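You operate a simulated robot arm through the tools that you are given. There is no shell and no other tool.

You run a simulated robot arm. Do the job below in one go: nothing can be reset, and whatever is moved stays where it is left.

## Task
Move both guide rails to their grey marks and lock them again.

The check looks at the end state, three seconds after you hand in, the way a careful person would. Anything else that was tipped, shoved, dropped, spilled or broken makes it a failure.

## Robot
A 6-joint arm with a two-finger parallel gripper, fixed in place. Base frame: the origin is on the floor under the middle of its stand, x ahead of it, y to its left, z up. Lengths are in mm, angles in degrees, forces in N, time in s.
With the tool pointing down near the work surface it reaches from about 220 to 660 mm from the base axis. Its first joint turns from -66.0 to 66.0 degrees. Payload 2.9 kg.
The tool frame sits at the grasp point between the pads (the TCP): z along the fingers, y along the line on which they close. The tips reach 30 mm beyond it. Largest opening 110 mm; finger width 20, thickness 10; the body of the gripper, 48 by 112 mm, starts 55 mm behind the TCP.
Orientation is that of the tool frame in the base frame, as a unit quaternion [w, x, y, z]. With the fingers straight down and closing along the base's y, the tool's x points along the base's -x, its y along +y and its z along -z.

## Interface
- The arm moves only by the tool move_arm. Its argument "increments" is a list of rows, each a list of 3 entries, a list of its own where there are three numbers: the shift along the tool's x, y, z in mm, then the turn, a rotation vector about the tool's x, y, z in degrees, then the closure, from 0 (fully open) to 1 (shut). In form: [[[x, y, z], [rx, ry, rz], grip], ...]. A call has 1 to 20 rows; each row is the pose to reach, as a shift and turn from the pose commanded when the call began, along the tool's axes at that moment. Rows are played at 5 a second. More than 50 mm and 8.6 degrees between two rows, or a gripper value outside its range, and nothing of the call is played. Where a pose cannot be reached the arm comes as near as it can. A force on the tool above 40 N (or 10 N above the force at the start of the call, whichever is more), or a blocked arm, ends the call early, and 0.2 s more pass. The fingers move at their own pace (about 108 mm/s each) and stop on an object; they squeeze with about 23 N. The grip force told is the motor's: it shows also when the fingers shut on nothing. Time passes only in rows, and 0.2 s behind the last, so rows that repeat a pose let the fingers close. The reply holds the time, the measured pose of the TCP, the force on the tool along the base axes, the opening and the grip force, in the units named above and with some noise, with the torque about the TCP (base axes, N m) and any sound that the robot's microphone picked up, and new pictures: "show" is both (left out), scene, wrist or none.
- Cameras (640 x 400 px; columns grow to the right, rows downward): "scene" is fixed at [100.2, 467.8, 1383.7]; the picture's right is [-0.37, -0.93, 0.00], its down [-0.53, 0.21, -0.82] and it looks along [0.77, -0.30, -0.57] (base axes); focal length 354 px, centre (320, 200). "wrist" rides on the gripper at [72, 17, -103] in the tool frame; the picture's right is [-0.23, 0.97, 0.00], its down [-0.76, -0.18, -0.62] and it looks along [-0.61, -0.14, 0.78] (tool axes); focal length 222 px, centre (320, 200). There is no depth. A picture from a camera that has moved, and an enlarged one, comes with that camera's place and axes in the base frame and with its lens.
- inspect(camera, box): a new picture of the part [left, top, right, bottom] of that camera's present view, enlarged. No time passes.
- finish_job(): hands the job in; it is judged then, once.

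Places have to be worked out from the pictures, the camera data and where the tool is seen. Open the gripper and draw the arm clear of the work before you hand the job in, unless the task says otherwise.

The tools are called after ">>>" by a JSON object that holds its "api" and its "payload". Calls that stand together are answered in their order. move_arm: Moves the arm, as the interface text tells. Its arguments: {"type":"object","properties":{"increments":{"type":"array"},"show":{"type":"string","enum":["both","scene","wrist","none"]}},"required":["increments"]} The other tools are called the same way: inspect (camera, box) takes an enlarged picture of a part of a camera's view; finish_job () hands the job in.

At the start:

```text
t: 0.0
tcp_pos: [320.1, 246.3, 1185.6]
ee_rot: [0.0, 0.0, 1.0, 0.0]
wrist_force: [0.6, 0.0, 0.4]
ft_torque: [0.02, -0.01, 0.0]
finger_gap: 110.0
finger_force: 0.1
```

scene: 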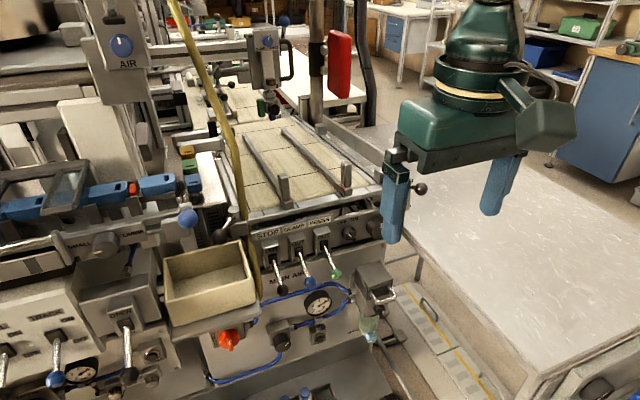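
wrist: 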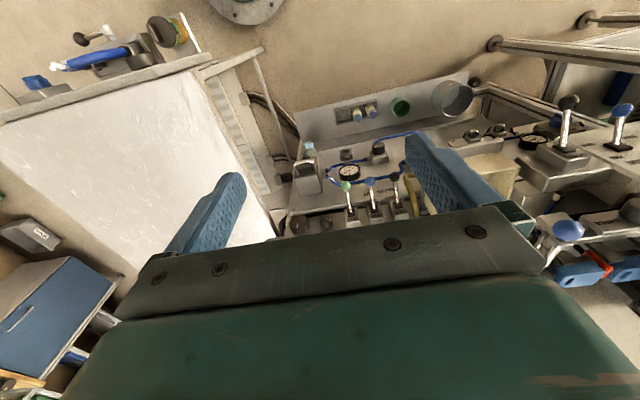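

The scene shows a machine with a bed and two rail-like parts left of the gripper. I'll enlarge those areas before moving anything.

>>> {"api": "inspect", "payload": {"camera": "scene", "box": [220, 100, 400, 220]}}

>>> {"api": "inspect", "payload": {"camera": "scene", "box": [160, 60, 400, 210]}}

>>> {"api": "inspect", "payload": {"camera": "scene", "box": [220, 200, 420, 360]}}

>>> {"api": "inspect", "payload": {"camera": "scene", "box": [0, 120, 260, 400]}}

```text
3.33 times, centred on (310, 160) of scene
camera zoom: at [100.2, 467.8, 1383.7], right [-0.37, -0.93, 0.0], down [-0.53, 0.21, -0.82], along [0.77, -0.3, -0.57], focal length 1180 px, centre (353, 333)
```

zoom: 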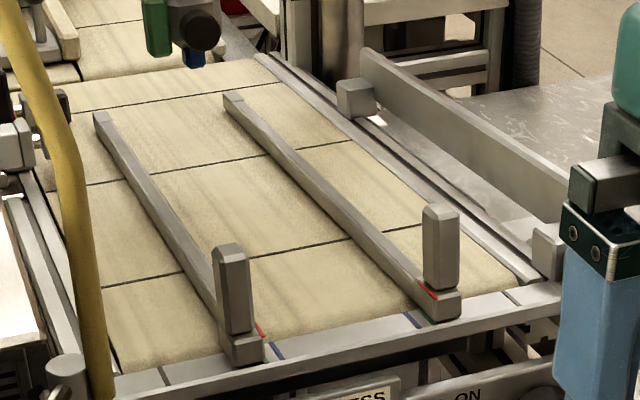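

```text
2.67 times, centred on (280, 135) of scene
camera zoom: at [100.2, 467.8, 1383.7], right [-0.37, -0.93, 0.0], down [-0.53, 0.21, -0.82], along [0.77, -0.3, -0.57], focal length 944 px, centre (427, 373)
```

zoom: 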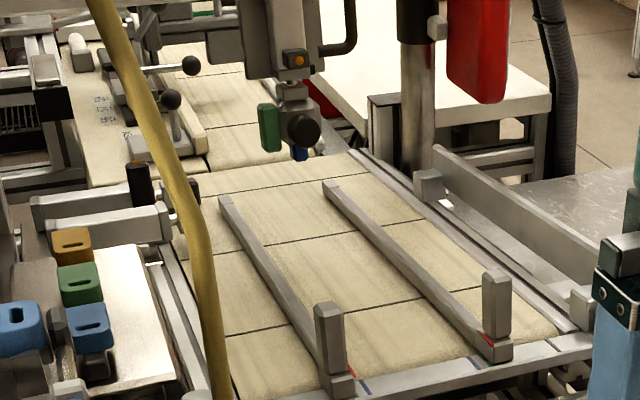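

```text
2.50 times, centred on (320, 280) of scene
camera zoom: at [100.2, 467.8, 1383.7], right [-0.37, -0.93, 0.0], down [-0.53, 0.21, -0.82], along [0.77, -0.3, -0.57], focal length 885 px, centre (320, 0)
```

zoom: 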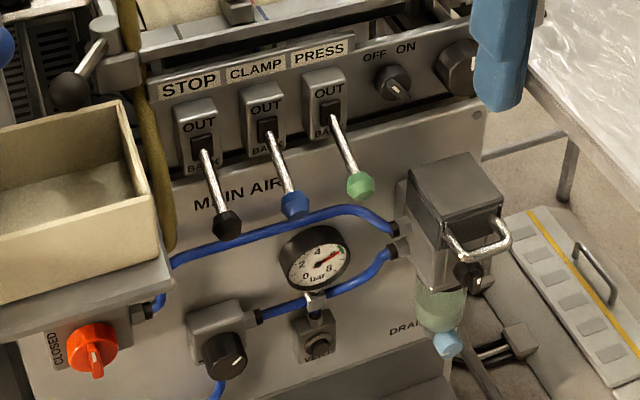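

```text
1.43 times, centred on (130, 260) of scene
camera zoom: at [100.2, 467.8, 1383.7], right [-0.37, -0.93, 0.0], down [-0.53, 0.21, -0.82], along [0.77, -0.3, -0.57], focal length 506 px, centre (591, 114)
```

zoom: 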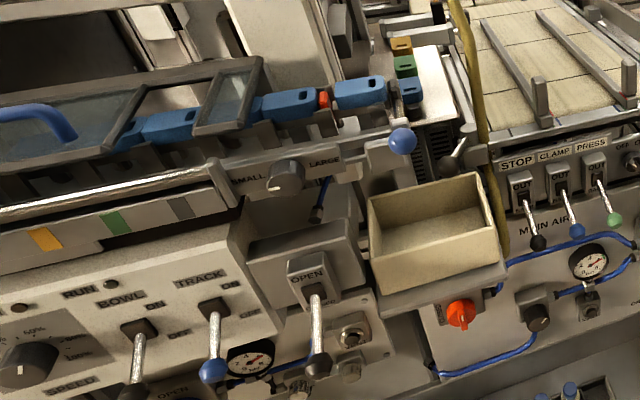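

I'll zoom in further on the near ends of the two rails, to see their marks and lock levers.

>>> {"api": "inspect", "payload": {"camera": "scene", "box": [250, 160, 314, 220]}}

>>> {"api": "inspect", "payload": {"camera": "scene", "box": [320, 150, 384, 210]}}

>>> {"api": "inspect", "payload": {"camera": "scene", "box": [225, 80, 320, 140]}}

>>> {"api": "inspect", "payload": {"camera": "wrist", "box": [260, 80, 560, 260]}}

```text
6.67 times, centred on (282, 190) of scene
camera zoom: at [100.2, 467.8, 1383.7], right [-0.37, -0.93, 0.0], down [-0.53, 0.21, -0.82], along [0.77, -0.3, -0.57], focal length 2361 px, centre (573, 267)
```

zoom: 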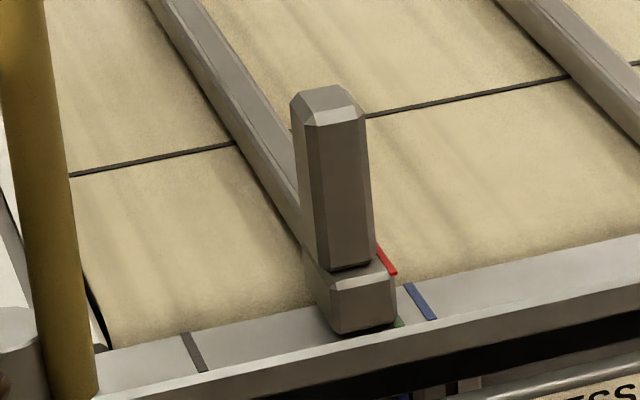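

```text
6.67 times, centred on (352, 180) of scene
camera zoom: at [100.2, 467.8, 1383.7], right [-0.37, -0.93, 0.0], down [-0.53, 0.21, -0.82], along [0.77, -0.3, -0.57], focal length 2361 px, centre (107, 333)
```

zoom: 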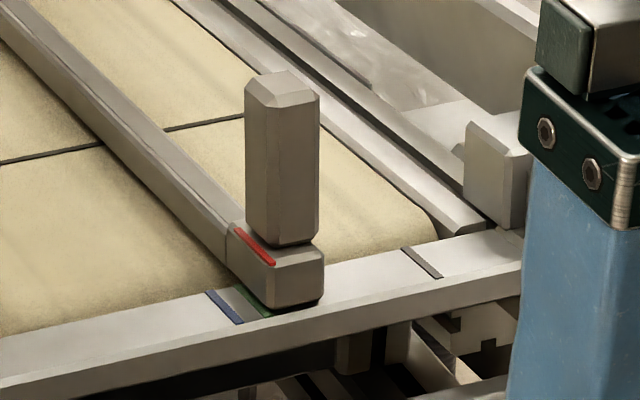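

```text
6.67 times, centred on (272, 110) of scene
camera zoom: at [100.2, 467.8, 1383.7], right [-0.37, -0.93, 0.0], down [-0.53, 0.21, -0.82], along [0.77, -0.3, -0.57], focal length 2361 px, centre (637, 800)
```

zoom: 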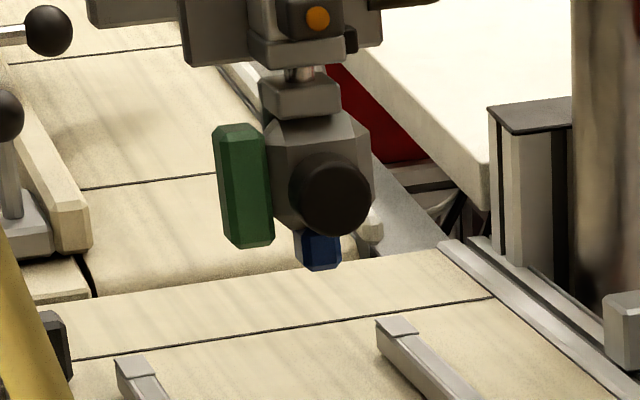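

```text
2.13 times, centred on (410, 170) of wrist
camera zoom: at [247.7, 262.4, 1288.2], right [0.23, 0.97, 0.0], down [0.76, -0.18, 0.62], along [0.61, -0.14, -0.78], focal length 474 px, centre (128, 264)
```

zoom: 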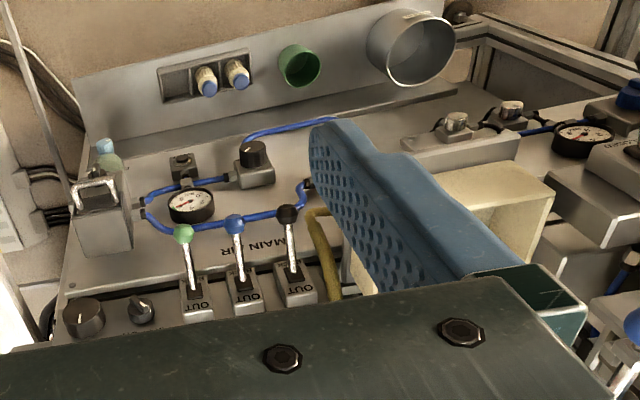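

By triangulating the lever knobs, I judge the console to be near z≈860, with the rails beyond it at about x 600–760. The gripper hides the rails from the wrist camera, so I'll rise and tilt the tool forward to see them.

>>> {"api": "move_arm", "payload": {"increments": [[[0, 0, -20], [0, -8, 0], 0], [[0, 0, -40], [0, -16, 0], 0], [[0, 0, -60], [0, -24, 0], 0], [[0, 0, -80], [0, -32, 0], 0], [[0, 0, -100], [0, -40, 0], 0], [[0, 0, -100], [0, -40, 0], 0]]}}

```text
t: 1.4
tcp_pos: [320.6, 245.6, 1284.7]
ee_rot: [0.343, -0.001, 0.94, 0.001]
wrist_force: [0.2, -0.2, -0.2]
ft_torque: [0.0, 0.01, 0.01]
finger_gap: 110.1
finger_force: 0.1
camera wrist: at [197.5, 262.1, 1316.8], right [0.17, 0.97, 0.15], down [0.18, -0.18, 0.97], along [0.97, -0.14, -0.21], focal length 222 px, centre (320, 200)
```

scene: 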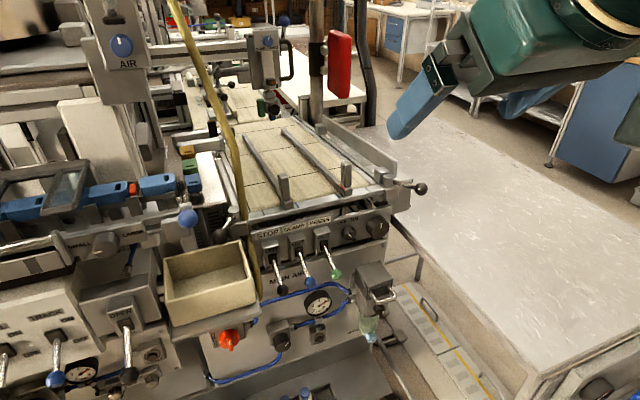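
wrist: 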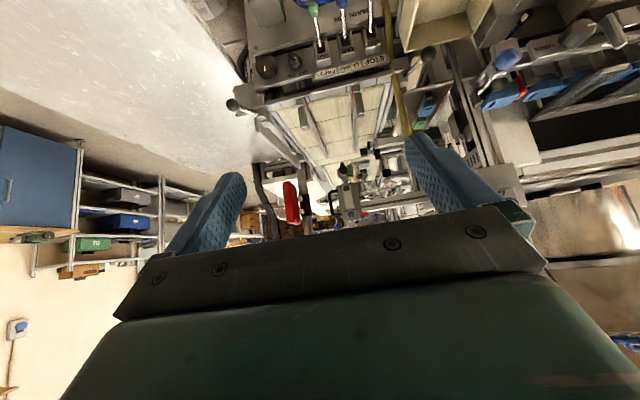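

The rails now show in the wrist view. I'll enlarge that part to triangulate their positions against the scene camera.

>>> {"api": "inspect", "payload": {"camera": "wrist", "box": [220, 20, 440, 160]}}

>>> {"api": "inspect", "payload": {"camera": "wrist", "box": [260, 70, 400, 160]}}

>>> {"api": "inspect", "payload": {"camera": "scene", "box": [330, 150, 430, 215]}}

```text
2.86 times, centred on (330, 90) of wrist
camera zoom: at [197.5, 262.1, 1316.8], right [0.17, 0.97, 0.15], down [0.18, -0.18, 0.97], along [0.97, -0.14, -0.21], focal length 635 px, centre (291, 514)
```

zoom: 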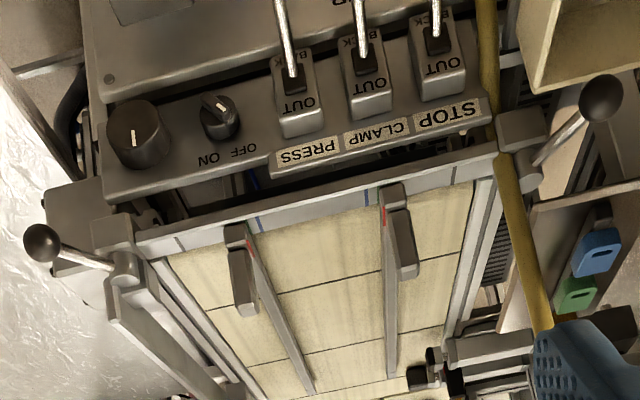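

```text
4.44 times, centred on (330, 115) of wrist
camera zoom: at [197.5, 262.1, 1316.8], right [0.17, 0.97, 0.15], down [0.18, -0.18, 0.97], along [0.97, -0.14, -0.21], focal length 987 px, centre (276, 578)
```

zoom: 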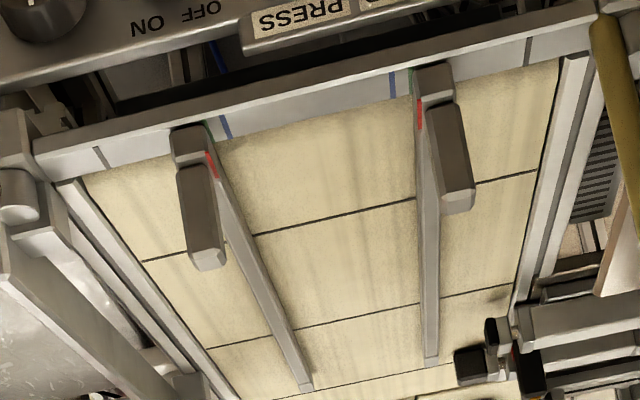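

```text
6.15 times, centred on (380, 182) of scene
camera zoom: at [100.2, 467.8, 1383.7], right [-0.37, -0.93, 0.0], down [-0.53, 0.21, -0.82], along [0.77, -0.3, -0.57], focal length 2179 px, centre (-49, 308)
```

zoom: 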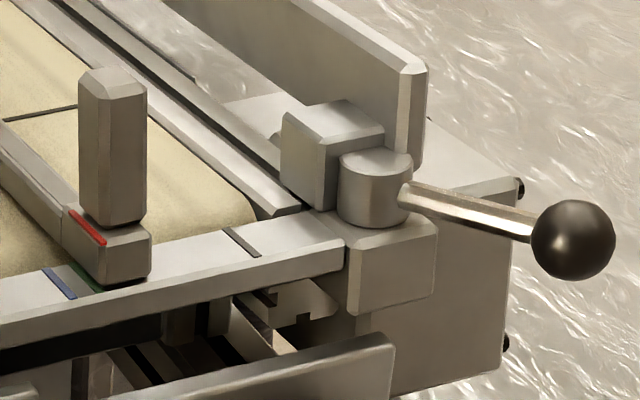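

From triangulation I place things roughly as follows:
- **Rails:** the left rail's handle top is near (675, 315, 1035) and the right one's near (676, 180, 1033).
- **Grey marks:** near y≈364 on the left and y≈131 on the right, at x≈666, z≈965.
- **Ball levers:** one at each end of the cross bar, with balls near (598, 43, 986) and (603, 455, 986).

I'll bring the camera closer, staying well above everything, to study the levers and marks.

>>> {"api": "move_arm", "payload": {"increments": [[[-14.3, 0, 34.8], [0, 3.3, 0], 0], [[-28.6, 0, 69.7], [0, 6.7, 0], 0], [[-42.9, 0, 104.5], [0, 10, 0], 0], [[-57.1, 0, 139.3], [0, 13.3, 0], 0], [[-71.4, 0, 174.2], [0, 16.7, 0], 0], [[-85.7, 0, 209], [0, 20, 0], 0], [[-85.7, 0, 209], [0, 20, 0], 0]]}}

```text
t: 3.0
tcp_pos: [520.2, 246.9, 1182.8]
ee_rot: [0.174, 0.0, 0.985, 0.0]
wrist_force: [-0.4, -0.1, 0.2]
ft_torque: [-0.01, 0.0, 0.02]
finger_gap: 110.1
finger_force: 0.0
camera wrist: at [416.0, 262.7, 1253.5], right [0.21, 0.97, 0.08], down [0.5, -0.18, 0.85], along [0.84, -0.14, -0.53], focal length 222 px, centre (320, 200)
```

scene: 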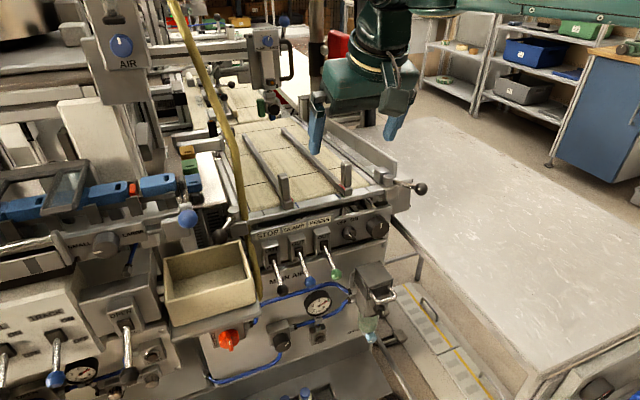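
wrist: 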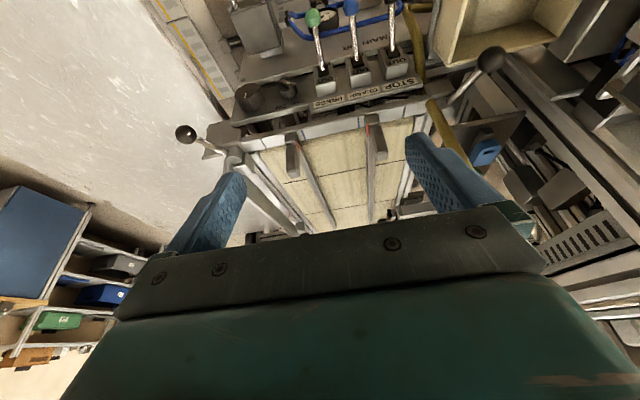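

Both ball levers and the whole cross bar are in view now. I'll enlarge each lever, and the bar with its marks.

>>> {"api": "inspect", "payload": {"camera": "wrist", "box": [160, 100, 320, 200]}}

>>> {"api": "inspect", "payload": {"camera": "wrist", "box": [400, 30, 540, 120]}}

>>> {"api": "inspect", "payload": {"camera": "wrist", "box": [240, 90, 440, 215]}}

>>> {"api": "inspect", "payload": {"camera": "scene", "box": [200, 190, 280, 250]}}

```text
4.00 times, centred on (240, 150) of wrist
camera zoom: at [416.0, 262.7, 1253.5], right [0.21, 0.97, 0.08], down [0.5, -0.18, 0.85], along [0.84, -0.14, -0.53], focal length 888 px, centre (640, 400)
```

zoom: 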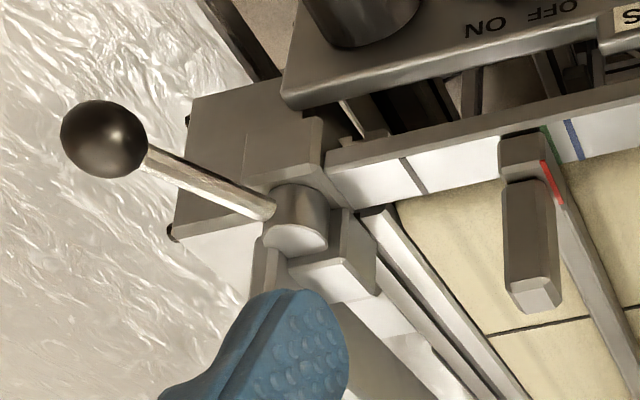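

```text
4.44 times, centred on (470, 75) of wrist
camera zoom: at [416.0, 262.7, 1253.5], right [0.21, 0.97, 0.08], down [0.5, -0.18, 0.85], along [0.84, -0.14, -0.53], focal length 987 px, centre (-347, 756)
```

zoom: 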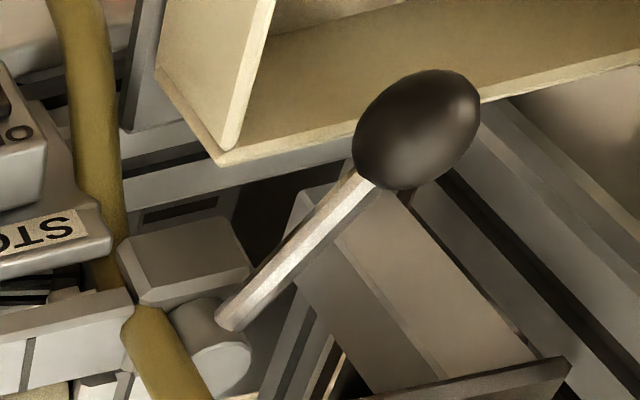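

```text
3.20 times, centred on (340, 152) of wrist
camera zoom: at [416.0, 262.7, 1253.5], right [0.21, 0.97, 0.08], down [0.5, -0.18, 0.85], along [0.84, -0.14, -0.53], focal length 711 px, centre (256, 352)
```

zoom: 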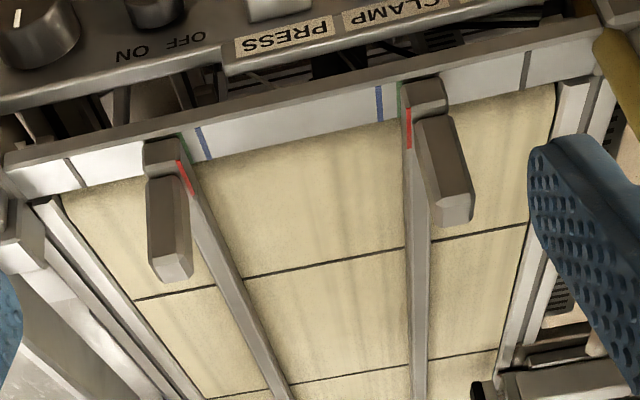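

```text
6.67 times, centred on (240, 220) of scene
camera zoom: at [100.2, 467.8, 1383.7], right [-0.37, -0.93, 0.0], down [-0.53, 0.21, -0.82], along [0.77, -0.3, -0.57], focal length 2361 px, centre (853, 67)
```

zoom: 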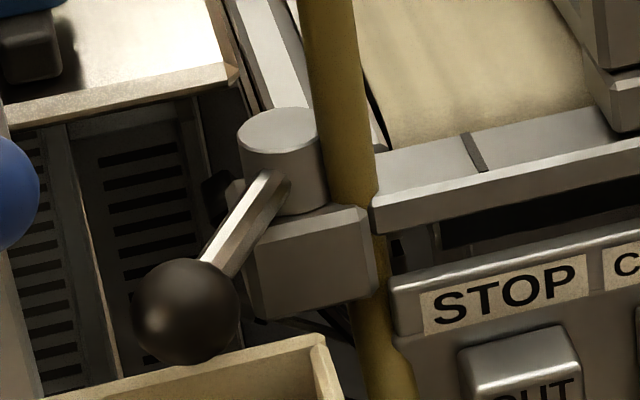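

The enlarged pictures show how each part works:
- **Index lines:** each rail has a red line level with its green mark (y≈304 left, y≈192 right). The grey marks are about 61 mm further out, at y≈365 and y≈131.
- **Locks:** a vertical-pivot clamp lever with a ball sits at each end of the bar. The posts are at about (664, 419) and (664, 78).
- **Hazard:** a yellow hose hangs next to the left post, at about (655, 401).

I'll start with the right lever and bring the tool upright, high and short of its ball.

>>> {"api": "move_arm", "payload": {"increments": [[[-2.7, -34, 12.1], [0, 3.3, 0], 0], [[-5.4, -68, 24.3], [0, 6.7, 0], 0], [[-8, -102, 36.5], [0, 10, 0], 0], [[-10.7, -136, 48.6], [0, 13.3, 0], 0], [[-13.4, -170, 60.8], [0, 16.7, 0], 0], [[-16.1, -204, 72.9], [0, 20, 0], 0], [[-16.1, -204, 72.9], [0, 20, 0], 0]]}}

```text
t: 4.6
tcp_pos: [559.3, 42.9, 1116.9]
ee_rot: [-0.001, 0.0, 1.0, 0.0]
wrist_force: [-0.1, 0.8, -0.1]
ft_torque: [0.01, -0.02, 0.0]
finger_gap: 109.9
finger_force: 0.2
camera wrist: at [485.4, 58.3, 1219.6], right [0.23, 0.97, 0.0], down [0.76, -0.18, 0.62], along [0.61, -0.14, -0.78], focal length 222 px, centre (320, 200)
```

scene: 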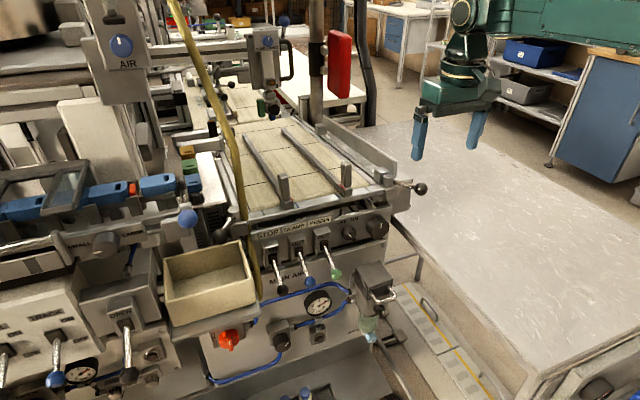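
wrist: 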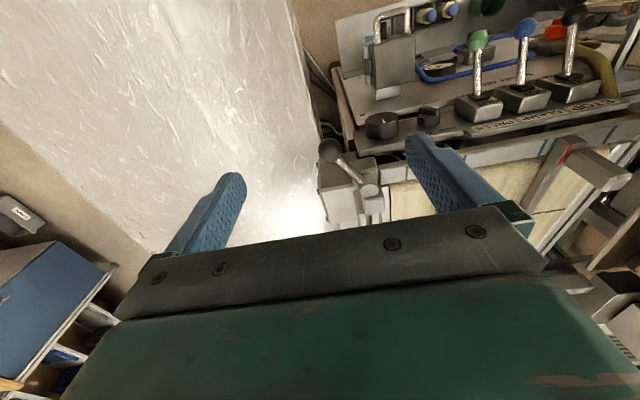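

The right ball lies at about (599, 43, 986), as computed. I'll enlarge that area to fix the post and the lever direction.

>>> {"api": "inspect", "payload": {"camera": "wrist", "box": [290, 110, 418, 220]}}

>>> {"api": "inspect", "payload": {"camera": "wrist", "box": [310, 60, 630, 230]}}

```text
3.64 times, centred on (354, 165) of wrist
camera zoom: at [485.4, 58.3, 1219.6], right [0.23, 0.97, 0.0], down [0.76, -0.18, 0.62], along [0.61, -0.14, -0.78], focal length 808 px, centre (196, 327)
```

zoom: 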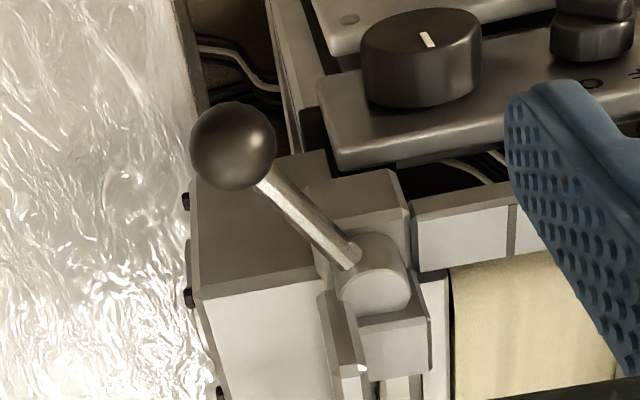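

```text
2.00 times, centred on (470, 145) of wrist
camera zoom: at [485.4, 58.3, 1219.6], right [0.23, 0.97, 0.0], down [0.76, -0.18, 0.62], along [0.61, -0.14, -0.78], focal length 444 px, centre (20, 310)
```

zoom: 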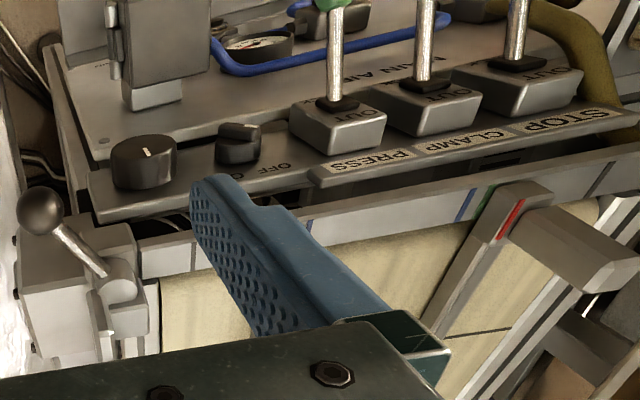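

The right post is near (663, 80) and its ball near (599.5, 43.5, 986), so the lever points 30° outward from −x. I'll move over the ball, turn the fingers across the lever and set the gap to about 42 mm, then look before descending.

>>> {"api": "move_arm", "payload": {"increments": [[[-10, 0.3, 15], [0, 0, -7.5], 0.2], [[-20, 0.6, 30], [0, 0, -15], 0.4], [[-30, 0.9, 45], [0, 0, -22.5], 0.6], [[-39.4, 1.2, 55], [0, 0, -30], 0.62], [[-39.4, 1.2, 55], [0, 0, -30], 0.62]]}}

```text
t: 5.8
tcp_pos: [600.3, 43.5, 1062.0]
ee_rot: [0.0, -0.261, 0.965, 0.0]
wrist_force: [0.3, 0.0, -0.5]
ft_torque: [0.01, -0.01, -0.03]
finger_gap: 42.1
finger_force: 0.1
camera wrist: at [527.9, 21.5, 1165.5], right [-0.29, 0.96, 0.0], down [0.75, 0.23, 0.62], along [0.6, 0.18, -0.78], focal length 222 px, centre (320, 200)
```

scene: 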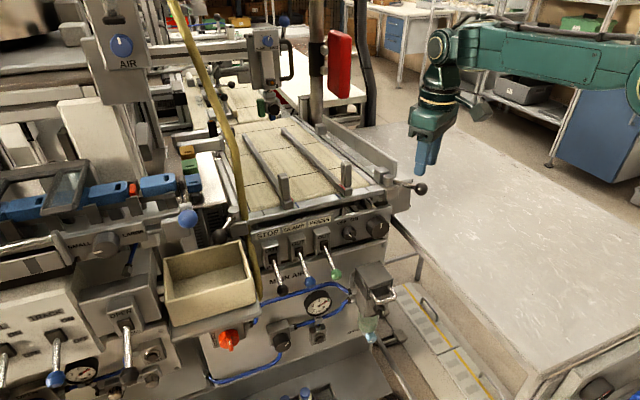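
wrist: 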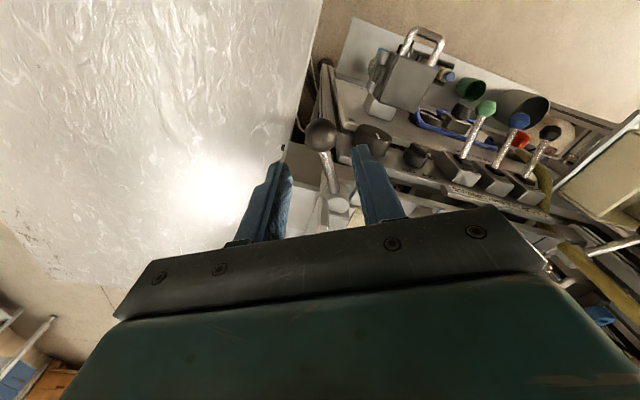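

The ball sits centred between the fingertips in the wrist view. I'll go down 68 mm so the fingers straddle the ball without touching it.

>>> {"api": "move_arm", "payload": {"increments": [[[0, 0, 25], [0, 0, 0], 0.62], [[0, 0, 50], [0, 0, 0], 0.62], [[0, 0, 68], [0, 0, 0], 0.62], [[0, 0, 68], [0, 0, 0], 0.62]]}}

```text
t: 6.8
tcp_pos: [599.7, 43.8, 994.2]
ee_rot: [0.0, -0.259, 0.966, 0.0]
wrist_force: [0.6, -0.4, -0.5]
ft_torque: [-0.02, 0.0, 0.02]
finger_gap: 41.9
finger_force: 0.0
camera wrist: at [527.1, 22.5, 1096.5], right [-0.29, 0.96, 0.0], down [0.75, 0.23, 0.62], along [0.6, 0.18, -0.78], focal length 222 px, centre (320, 200)
```

scene: 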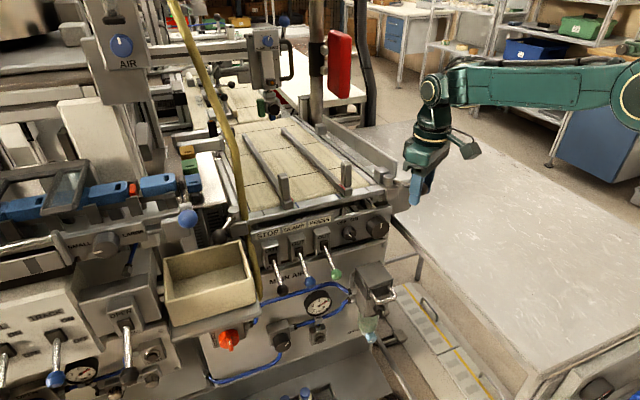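
wrist: 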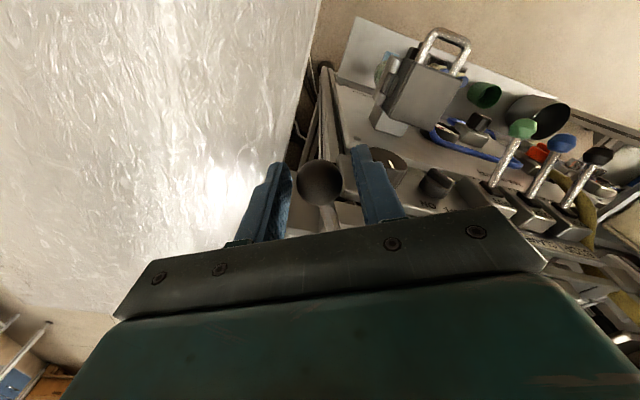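

The fingers straddle the ball with no contact force. I'll test gently by pushing the ball outward (−y tool) a little way along its arc and reading the force.

>>> {"api": "move_arm", "payload": {"increments": [[[0, -4, 0], [0, 0, 0], 0.62], [[0, -7, 0], [0, 0, 0], 0.62], [[-0.3, -9, 0], [0, 0, -1.5], 0.62], [[-0.6, -11.5, 0], [0, 0, -3], 0.62], [[-0.6, -11.5, 0], [0, 0, -3], 0.62]]}}

```text
t: 8.0
tcp_pos: [606.7, 35.2, 994.0]
ee_rot: [-0.001, -0.286, 0.958, 0.0]
wrist_force: [-8.4, 14.7, 0.4]
ft_torque: [0.0, 0.28, -0.04]
finger_gap: 49.9
finger_force: 8.0
camera wrist: at [535.9, 9.2, 1097.7], right [-0.34, 0.94, 0.0], down [0.74, 0.27, 0.62], along [0.58, 0.21, -0.78], focal length 222 px, centre (320, 200)
```

scene: 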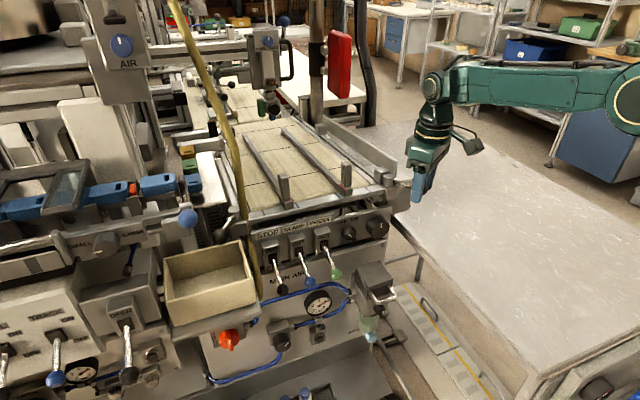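
wrist: 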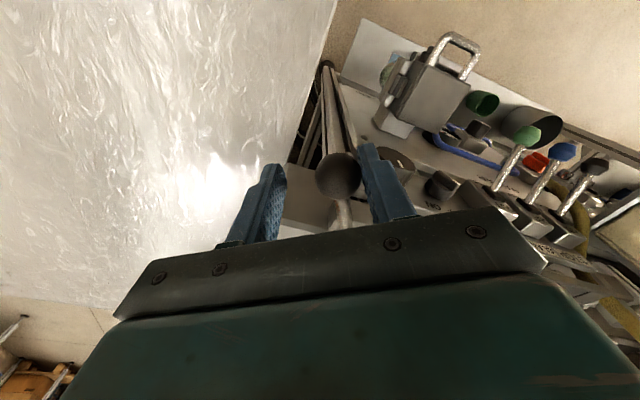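

Pushing outward met about 17 N and the ball stayed put. It only sprang the finger open, so the lever is blocked that way. I'll come back and test the inward direction just as gently.

>>> {"api": "move_arm", "payload": {"increments": [[[0, 6, 0], [0, 0, 1], 0.62], [[0, 12, 0], [0, 0, 2], 0.62], [[-0.4, 18, 0], [0, 0, 3], 0.62], [[-0.4, 20.5, 0], [0, 0, 3], 0.62], [[-0.5, 23, 0], [0, 0, 4], 0.62], [[-0.5, 23, 0], [0, 0, 4], 0.62]]}}

```text
t: 9.4
tcp_pos: [593.6, 52.7, 994.9]
ee_rot: [0.0, -0.251, 0.968, -0.001]
wrist_force: [0.4, -1.9, -0.1]
ft_torque: [-0.01, -0.02, -0.01]
finger_gap: 42.9
finger_force: 1.2
camera wrist: at [522.0, 32.4, 1097.3], right [-0.27, 0.96, 0.0], down [0.75, 0.21, 0.62], along [0.6, 0.17, -0.78], focal length 222 px, centre (320, 200)
```

scene: 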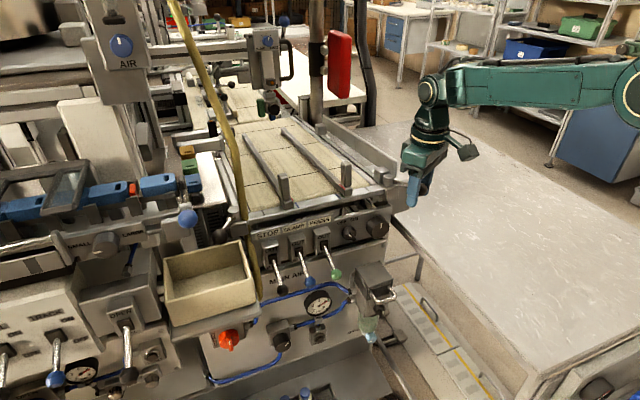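
wrist: 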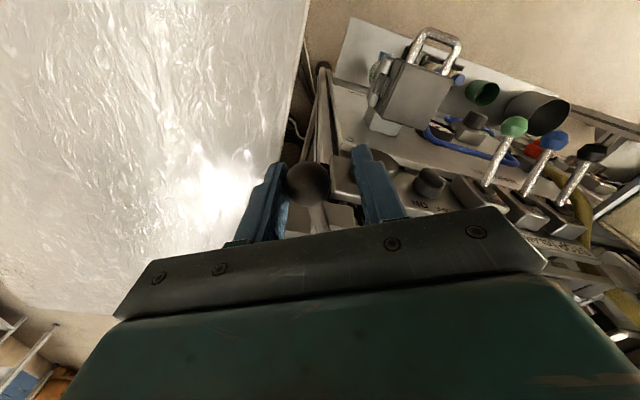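

Inward, the ball follows with only about 2 N, so the lever turns inward. I'll sweep it along its arc (post at about (663, 80), radius 73), turning the tool with it until it points straight at −x.

>>> {"api": "move_arm", "payload": {"increments": [[[-1, 2.9, 0], [0, 0, 4], 0.62], [[-2.4, 9.1, 0], [0, 0, 9], 0.62], [[-4.3, 15.2, 0], [0, 0, 14], 0.62], [[-6.8, 21.2, 0], [0, 0, 19], 0.62], [[-9.8, 26.8, 0], [0, 0, 24], 0.62], [[-13.3, 32.2, 0], [0, 0, 29], 0.62], [[-13.3, 32.2, 0], [0, 0, 29], 0.62]]}}

```text
t: 11.0
tcp_pos: [589.7, 86.8, 995.0]
ee_rot: [0.0, 0.0, 1.0, -0.001]
wrist_force: [0.3, -1.4, 0.1]
ft_torque: [0.01, 0.0, -0.04]
finger_gap: 42.0
finger_force: 0.4
camera wrist: at [517.1, 104.3, 1097.5], right [0.23, 0.97, 0.0], down [0.76, -0.18, 0.62], along [0.61, -0.14, -0.78], focal length 222 px, centre (320, 200)
```

scene: 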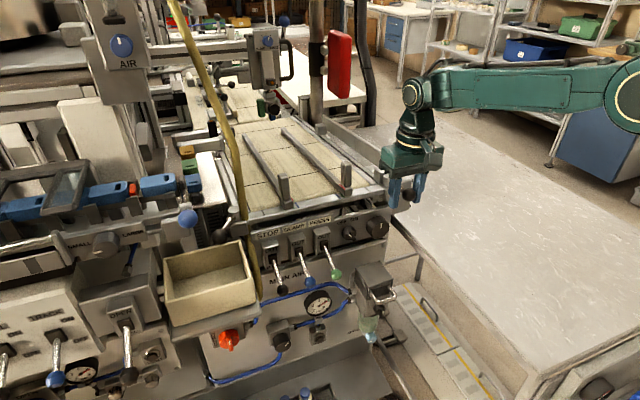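
wrist: 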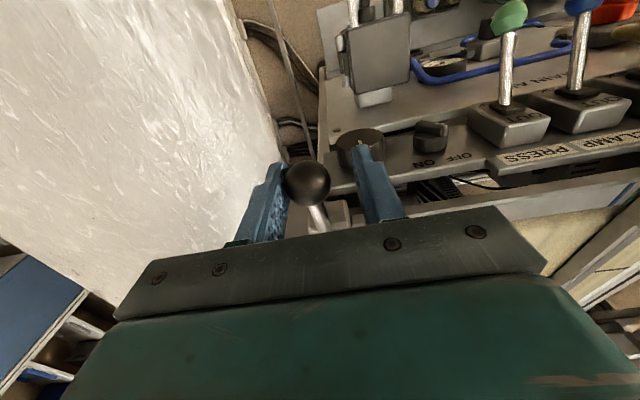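

The lever keeps following at about 1.4 N. I'll continue the arc another 30° inward, watching for an end stop.

>>> {"api": "move_arm", "payload": {"increments": [[[-1, 6.3, 0], [0, 0, 5], 0.62], [[-2.5, 12.6, 0], [0, 0, 10], 0.62], [[-4.6, 18.6, 0], [0, 0, 15], 0.62], [[-7.1, 24.5, 0], [0, 0, 20], 0.62], [[-10.2, 30.1, 0], [0, 0, 25], 0.62], [[-13.8, 35.4, 0], [0, 0, 30], 0.62], [[-13.8, 35.4, 0], [0, 0, 30], 0.62]]}}

```text
t: 12.6
tcp_pos: [604.0, 123.5, 995.6]
ee_rot: [-0.001, 0.26, 0.966, 0.001]
wrist_force: [0.2, -0.4, -0.4]
ft_torque: [0.02, 0.02, 0.05]
finger_gap: 41.7
finger_force: 0.0
camera wrist: at [549.4, 173.4, 1097.5], right [0.68, 0.73, 0.0], down [0.57, -0.54, 0.62], along [0.45, -0.43, -0.78], focal length 222 px, centre (320, 200)
```

scene: 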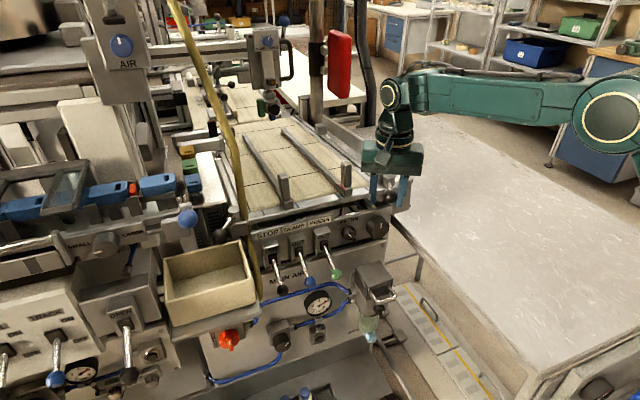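
wrist: 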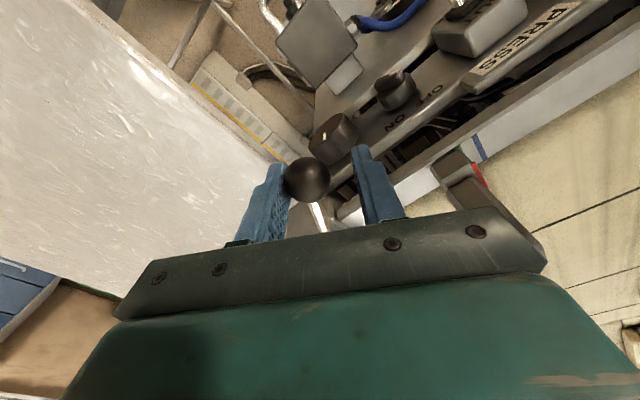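

It has turned 60° and still moves freely, with no stop yet. I'll nudge it up to 15° further, watching the force, and stop before the fingers come near the cross bar.

>>> {"api": "move_arm", "payload": {"increments": [[[-0.9, 6.3, -1], [0, 0, 5], 0.62], [[-2.5, 12.6, -1], [0, 0, 10], 0.62], [[-4.6, 18.6, -1], [0, 0, 15], 0.62], [[-4.6, 18.6, -1], [0, 0, 15], 0.62]]}}

```text
t: 13.4
tcp_pos: [611.1, 128.3, 994.6]
ee_rot: [-0.01, 0.378, 0.926, -0.007]
wrist_force: [-22.1, -18.1, 6.1]
ft_torque: [0.04, 0.51, -0.02]
finger_gap: 55.6
finger_force: 13.5
stopped in row 3: the force on the tool passed its limit at 51 N (the readings are from after the stop); the commanded pose is now the measured one
camera wrist: at [573.5, 190.0, 1097.7], right [0.84, 0.54, -0.02], down [0.44, -0.66, 0.62], along [0.32, -0.53, -0.79], focal length 222 px, centre (320, 200)
```

scene: 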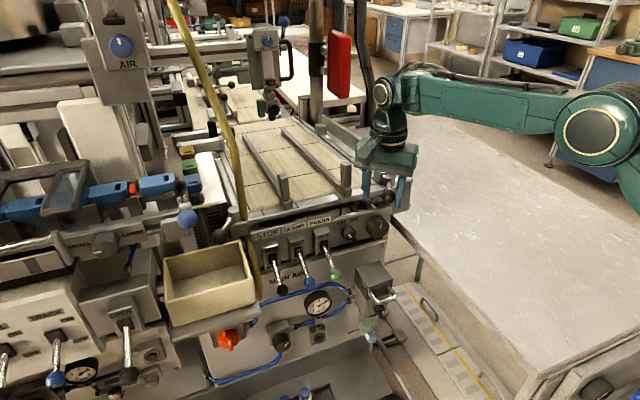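
wrist: 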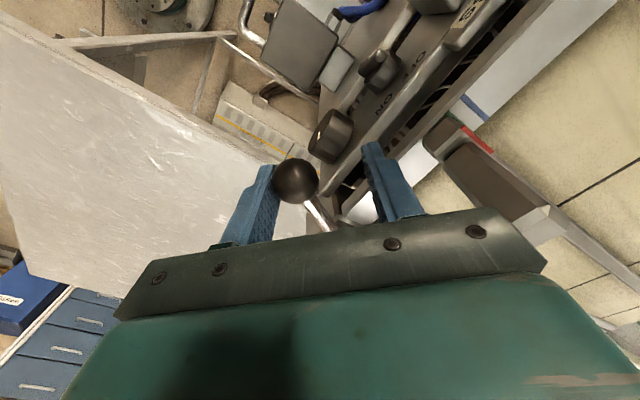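

The lever met its end stop about 60° from where it began, pointing about 30° inward, so I judge that to be the released position. I'll back the finger off the ball, rise clear, and turn the tool back to zero yaw.

>>> {"api": "move_arm", "payload": {"increments": [[[0, -7, 0], [0, 0, 0], 0.6], [[0, -14, 0], [0, 0, 0], 0.55], [[0, -14, -30], [0, 0, 0], 0.5], [[0, -14, -70], [0, 0, 0], 0.45], [[0, -14, -100], [0, 0, -8], 0.45], [[0, -14, -110], [0, 0, -16], 0.45], [[0, -14, -110], [0, 0, -24], 0.45], [[0, -14, -110], [0, 0, -32], 0.45], [[0, -14, -110], [0, 0, -40], 0.45], [[0, -14, -110], [0, 0, -44.4], 0.45], [[0, -14, -110], [0, 0, -44.4], 0.45]]}}

```text
t: 15.8
tcp_pos: [606.1, 119.6, 1104.5]
ee_rot: [-0.007, -0.004, 1.0, -0.003]
wrist_force: [0.2, 0.2, 0.0]
ft_torque: [0.03, 0.03, 0.0]
finger_gap: 60.6
finger_force: 0.0
camera wrist: at [534.1, 136.9, 1208.4], right [0.22, 0.98, -0.01], down [0.77, -0.17, 0.61], along [0.6, -0.14, -0.79], focal length 222 px, centre (320, 200)
```

scene: 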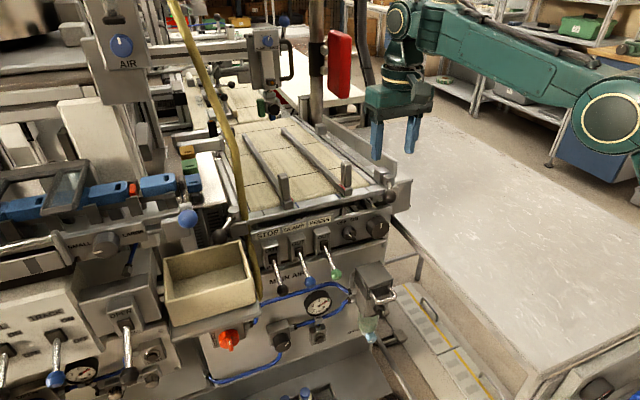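
wrist: 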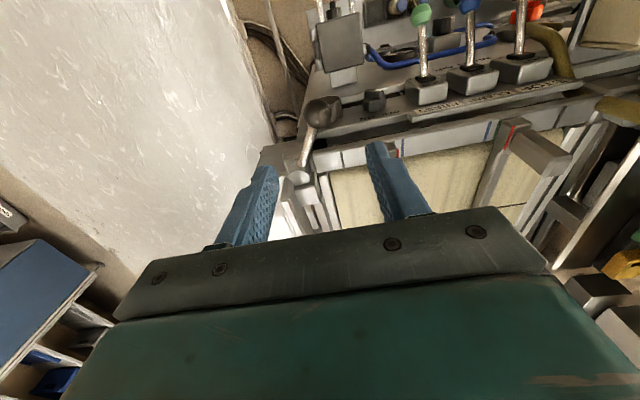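

The tool is clear and the right lever now points inward. I'll move behind the right rail's handle (about (676, 181)) with the tool tilted 30° forward and the fingers closing along y, stopping about 60 mm short to look.

>>> {"api": "move_arm", "payload": {"increments": [[[-6, 10, 0], [0, -6, 0], 0.45], [[-14, 22, 5], [0, -12, 0], 0.45], [[-22, 35, 10], [0, -18, 0], 0.45], [[-31, 48, 20], [0, -24, 0], 0.45], [[-40, 61.4, 30.5], [0, -30, 0], 0.45], [[-40, 61.4, 30.5], [0, -30, 0], 0.45]]}}

```text
t: 17.2
tcp_pos: [644.5, 182.1, 1074.2]
ee_rot: [0.253, -0.004, 0.967, 0.0]
wrist_force: [-0.2, -0.8, 0.0]
ft_torque: [0.01, 0.02, -0.02]
finger_gap: 60.6
finger_force: 0.0
camera wrist: at [530.3, 197.9, 1127.4], right [0.19, 0.98, 0.11], down [0.36, -0.17, 0.92], along [0.91, -0.14, -0.38], focal length 222 px, centre (320, 200)
```

scene: 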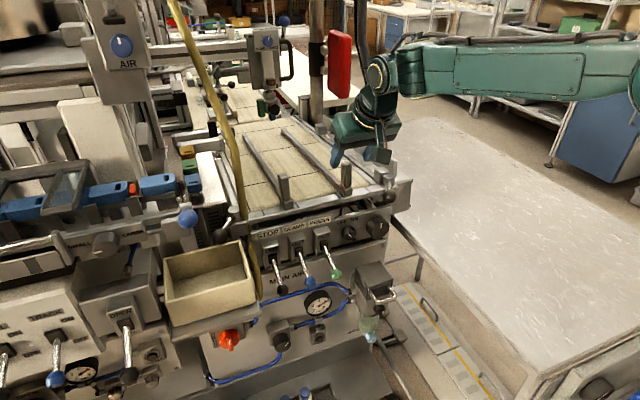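
wrist: 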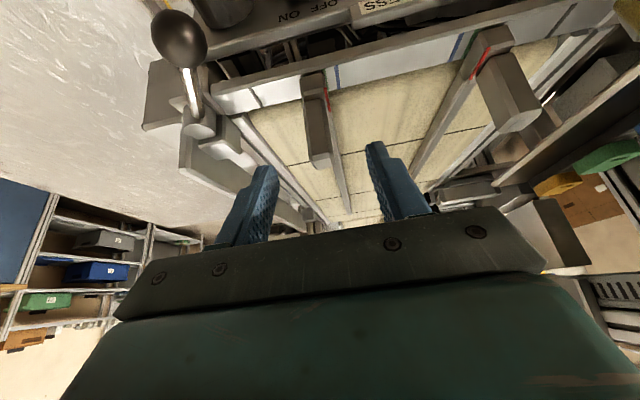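

The right handle stands between the two fingertips in the wrist view. I'll enlarge it to centre the grip accurately.

>>> {"api": "inspect", "payload": {"camera": "wrist", "box": [240, 50, 400, 190]}}

>>> {"api": "inspect", "payload": {"camera": "scene", "box": [310, 130, 420, 220]}}

```text
2.86 times, centred on (320, 120) of wrist
camera zoom: at [530.3, 197.9, 1127.4], right [0.19, 0.98, 0.11], down [0.36, -0.17, 0.92], along [0.91, -0.14, -0.38], focal length 635 px, centre (320, 429)
```

zoom: 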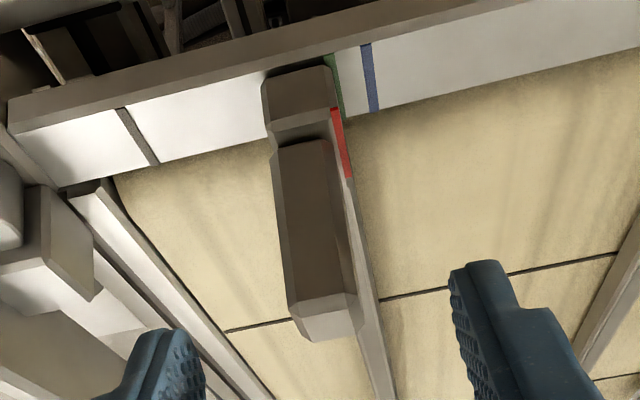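

```text
4.44 times, centred on (365, 175) of scene
camera zoom: at [100.2, 467.8, 1383.7], right [-0.37, -0.93, 0.0], down [-0.53, 0.21, -0.82], along [0.77, -0.3, -0.57], focal length 1574 px, centre (120, 311)
```

zoom: 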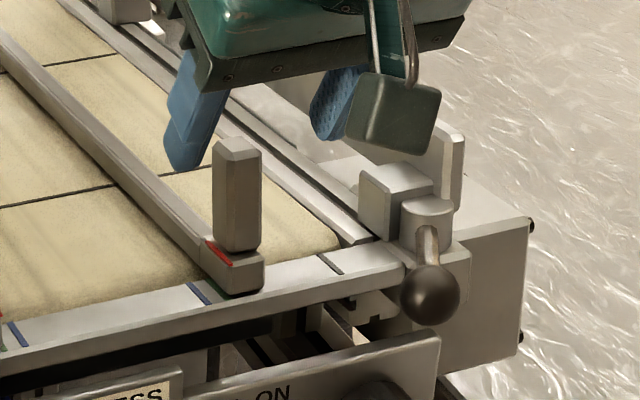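

The handle centre is at about (676.6, 182), well centred. I'll advance 62 mm along the tool axis so the fingers straddle the handle, then close on it.

>>> {"api": "move_arm", "payload": {"increments": [[[0, 0, 20], [0, 0, 0], 0.45], [[0, 0, 40], [0, 0, 0], 0.45], [[0, 0, 62], [0, 0, 0], 0.45], [[0, 0, 62], [0, 0, 0], 0.6], [[0, 0, 62], [0, 0, 0], 0.75], [[0, 0, 62], [0, 0, 0], 0.85], [[0, 0, 62], [0, 0, 0], 0.95], [[0, 0, 62], [0, 0, 0], 0.95]]}}

```text
t: 19.0
tcp_pos: [674.8, 182.9, 1020.1]
ee_rot: [0.251, -0.004, 0.968, 0.0]
wrist_force: [2.3, 3.8, -3.2]
ft_torque: [0.77, -0.31, -0.6]
finger_gap: 17.9
finger_force: 44.8
camera wrist: at [559.9, 198.2, 1074.2], right [0.19, 0.98, 0.11], down [0.36, -0.17, 0.92], along [0.91, -0.14, -0.39], focal length 222 px, centre (320, 200)
```

scene: 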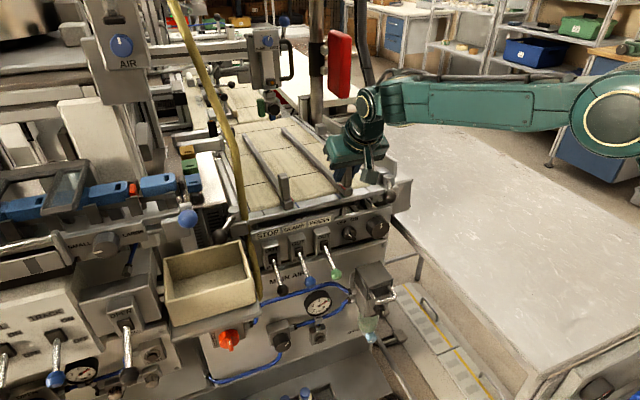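
wrist: 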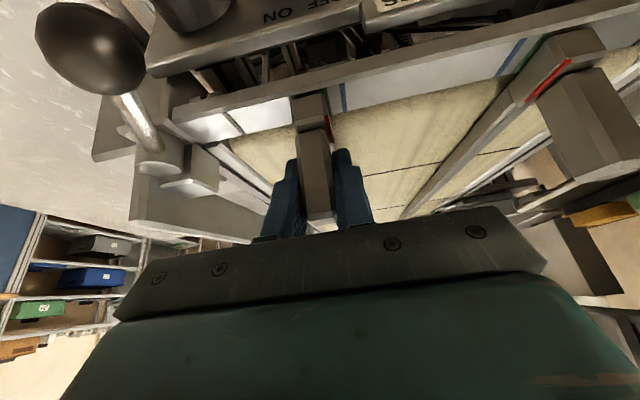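

The grip is firm, with an 18 mm gap on the handle. I'll shift 5 mm towards −y as a test of whether this rail is now free.

>>> {"api": "move_arm", "payload": {"increments": [[[0, -2, 62], [0, 0, 0], 0.95]], "show": "none"}}

```text
refused: row 1 steps farther than a row can; nothing moved
```

The shift counts from the current pose, so z should be zero. I'll repeat the small sideways test.

>>> {"api": "move_arm", "payload": {"increments": [[[0, -2, 0], [0, 0, 0], 0.95], [[0, -5, 0], [0, 0, 0], 0.95], [[0, -5, 0], [0, 0, 0], 0.95]], "show": "wrist"}}

```text
t: 19.8
tcp_pos: [674.1, 177.0, 1020.4]
ee_rot: [0.251, -0.004, 0.968, 0.0]
wrist_force: [-12.6, 1.2, 1.5]
ft_torque: [0.69, -0.47, -0.45]
finger_gap: 17.9
finger_force: 44.6
camera wrist: at [560.0, 192.7, 1074.3], right [0.19, 0.98, 0.11], down [0.36, -0.17, 0.92], along [0.91, -0.14, -0.39], focal length 222 px, centre (320, 200)
```

wrist: 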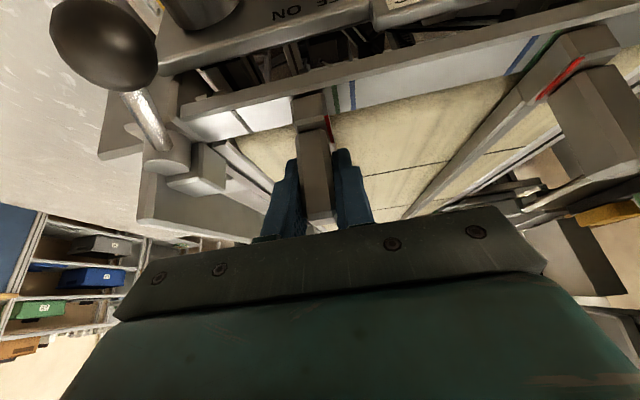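

The rail follows freely and its green mark is now uncovered, so the lever is indeed its lock. I'll continue to about 50 mm of travel, watching the side force.

>>> {"api": "move_arm", "payload": {"increments": [[[0.5, -6, 0], [0, 0, 0], 0.95], [[0.5, -12, 0], [0, 0, 0], 0.95], [[0.5, -18, 0], [0, 0, 0], 0.95], [[0.5, -24, 0], [0, 0, 0], 0.95], [[0.5, -30, 0], [0, 0, 0], 0.95], [[0.5, -36, 0], [0, 0, 0], 0.95], [[0.5, -42, 0], [0, 0, 0], 0.95], [[0.5, -42, 0], [0, 0, 0], 0.95]]}}

```text
t: 21.6
tcp_pos: [674.9, 135.3, 1019.9]
ee_rot: [0.253, -0.003, 0.968, -0.001]
wrist_force: [-22.2, 0.6, 13.0]
ft_torque: [0.68, 0.7, -0.42]
finger_gap: 18.0
finger_force: 45.1
camera wrist: at [560.1, 151.0, 1074.0], right [0.19, 0.98, 0.11], down [0.36, -0.17, 0.92], along [0.91, -0.14, -0.39], focal length 222 px, centre (320, 200)
```

scene: 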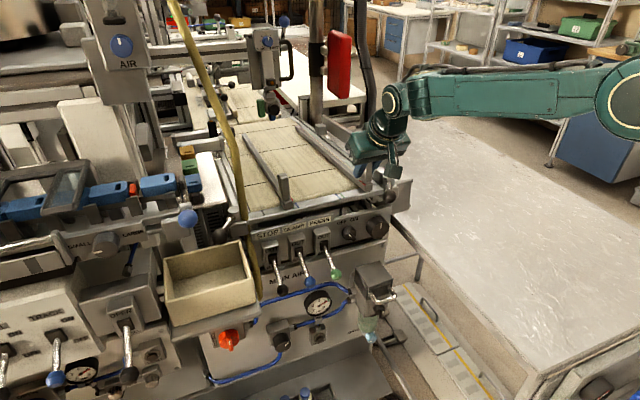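
wrist: 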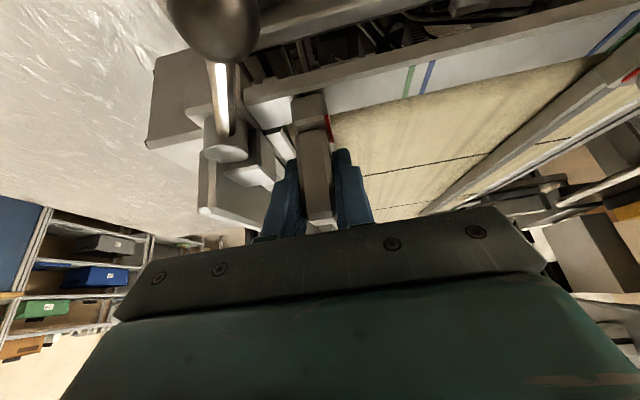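

The rail has moved about 47 mm, and some stress has built up along the tool axis. I'll ease that and look closely at the index against the grey mark.

>>> {"api": "inspect", "payload": {"camera": "wrist", "box": [220, 60, 400, 180]}}

>>> {"api": "inspect", "payload": {"camera": "scene", "box": [330, 150, 420, 220]}}

```text
3.33 times, centred on (310, 120) of wrist
camera zoom: at [560.1, 151.0, 1074.0], right [0.19, 0.98, 0.11], down [0.36, -0.17, 0.92], along [0.91, -0.14, -0.39], focal length 740 px, centre (353, 467)
```

zoom: 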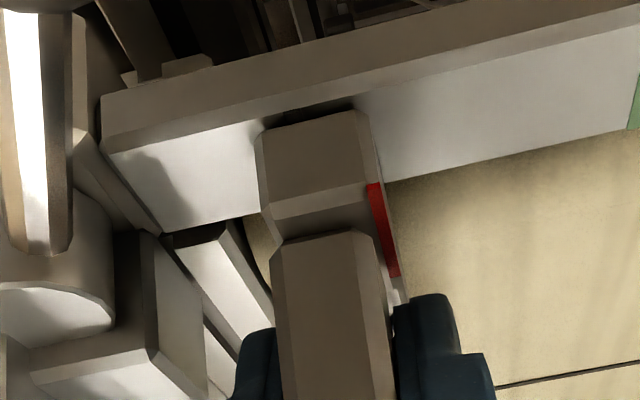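

```text
5.71 times, centred on (375, 185) of scene
camera zoom: at [99.3, 467.7, 1383.8], right [-0.37, -0.93, 0.0], down [-0.53, 0.21, -0.82], along [0.77, -0.3, -0.57], focal length 2024 px, centre (6, 286)
```

zoom: 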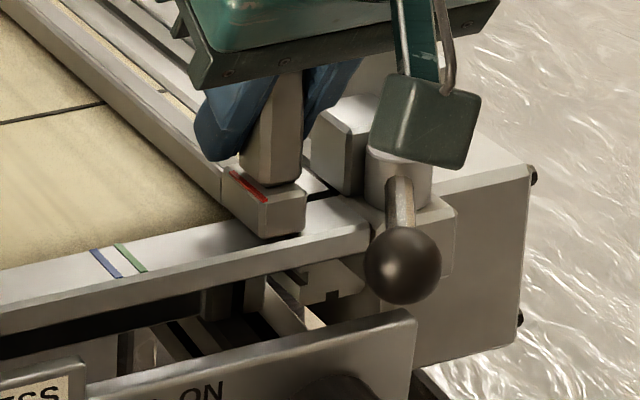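

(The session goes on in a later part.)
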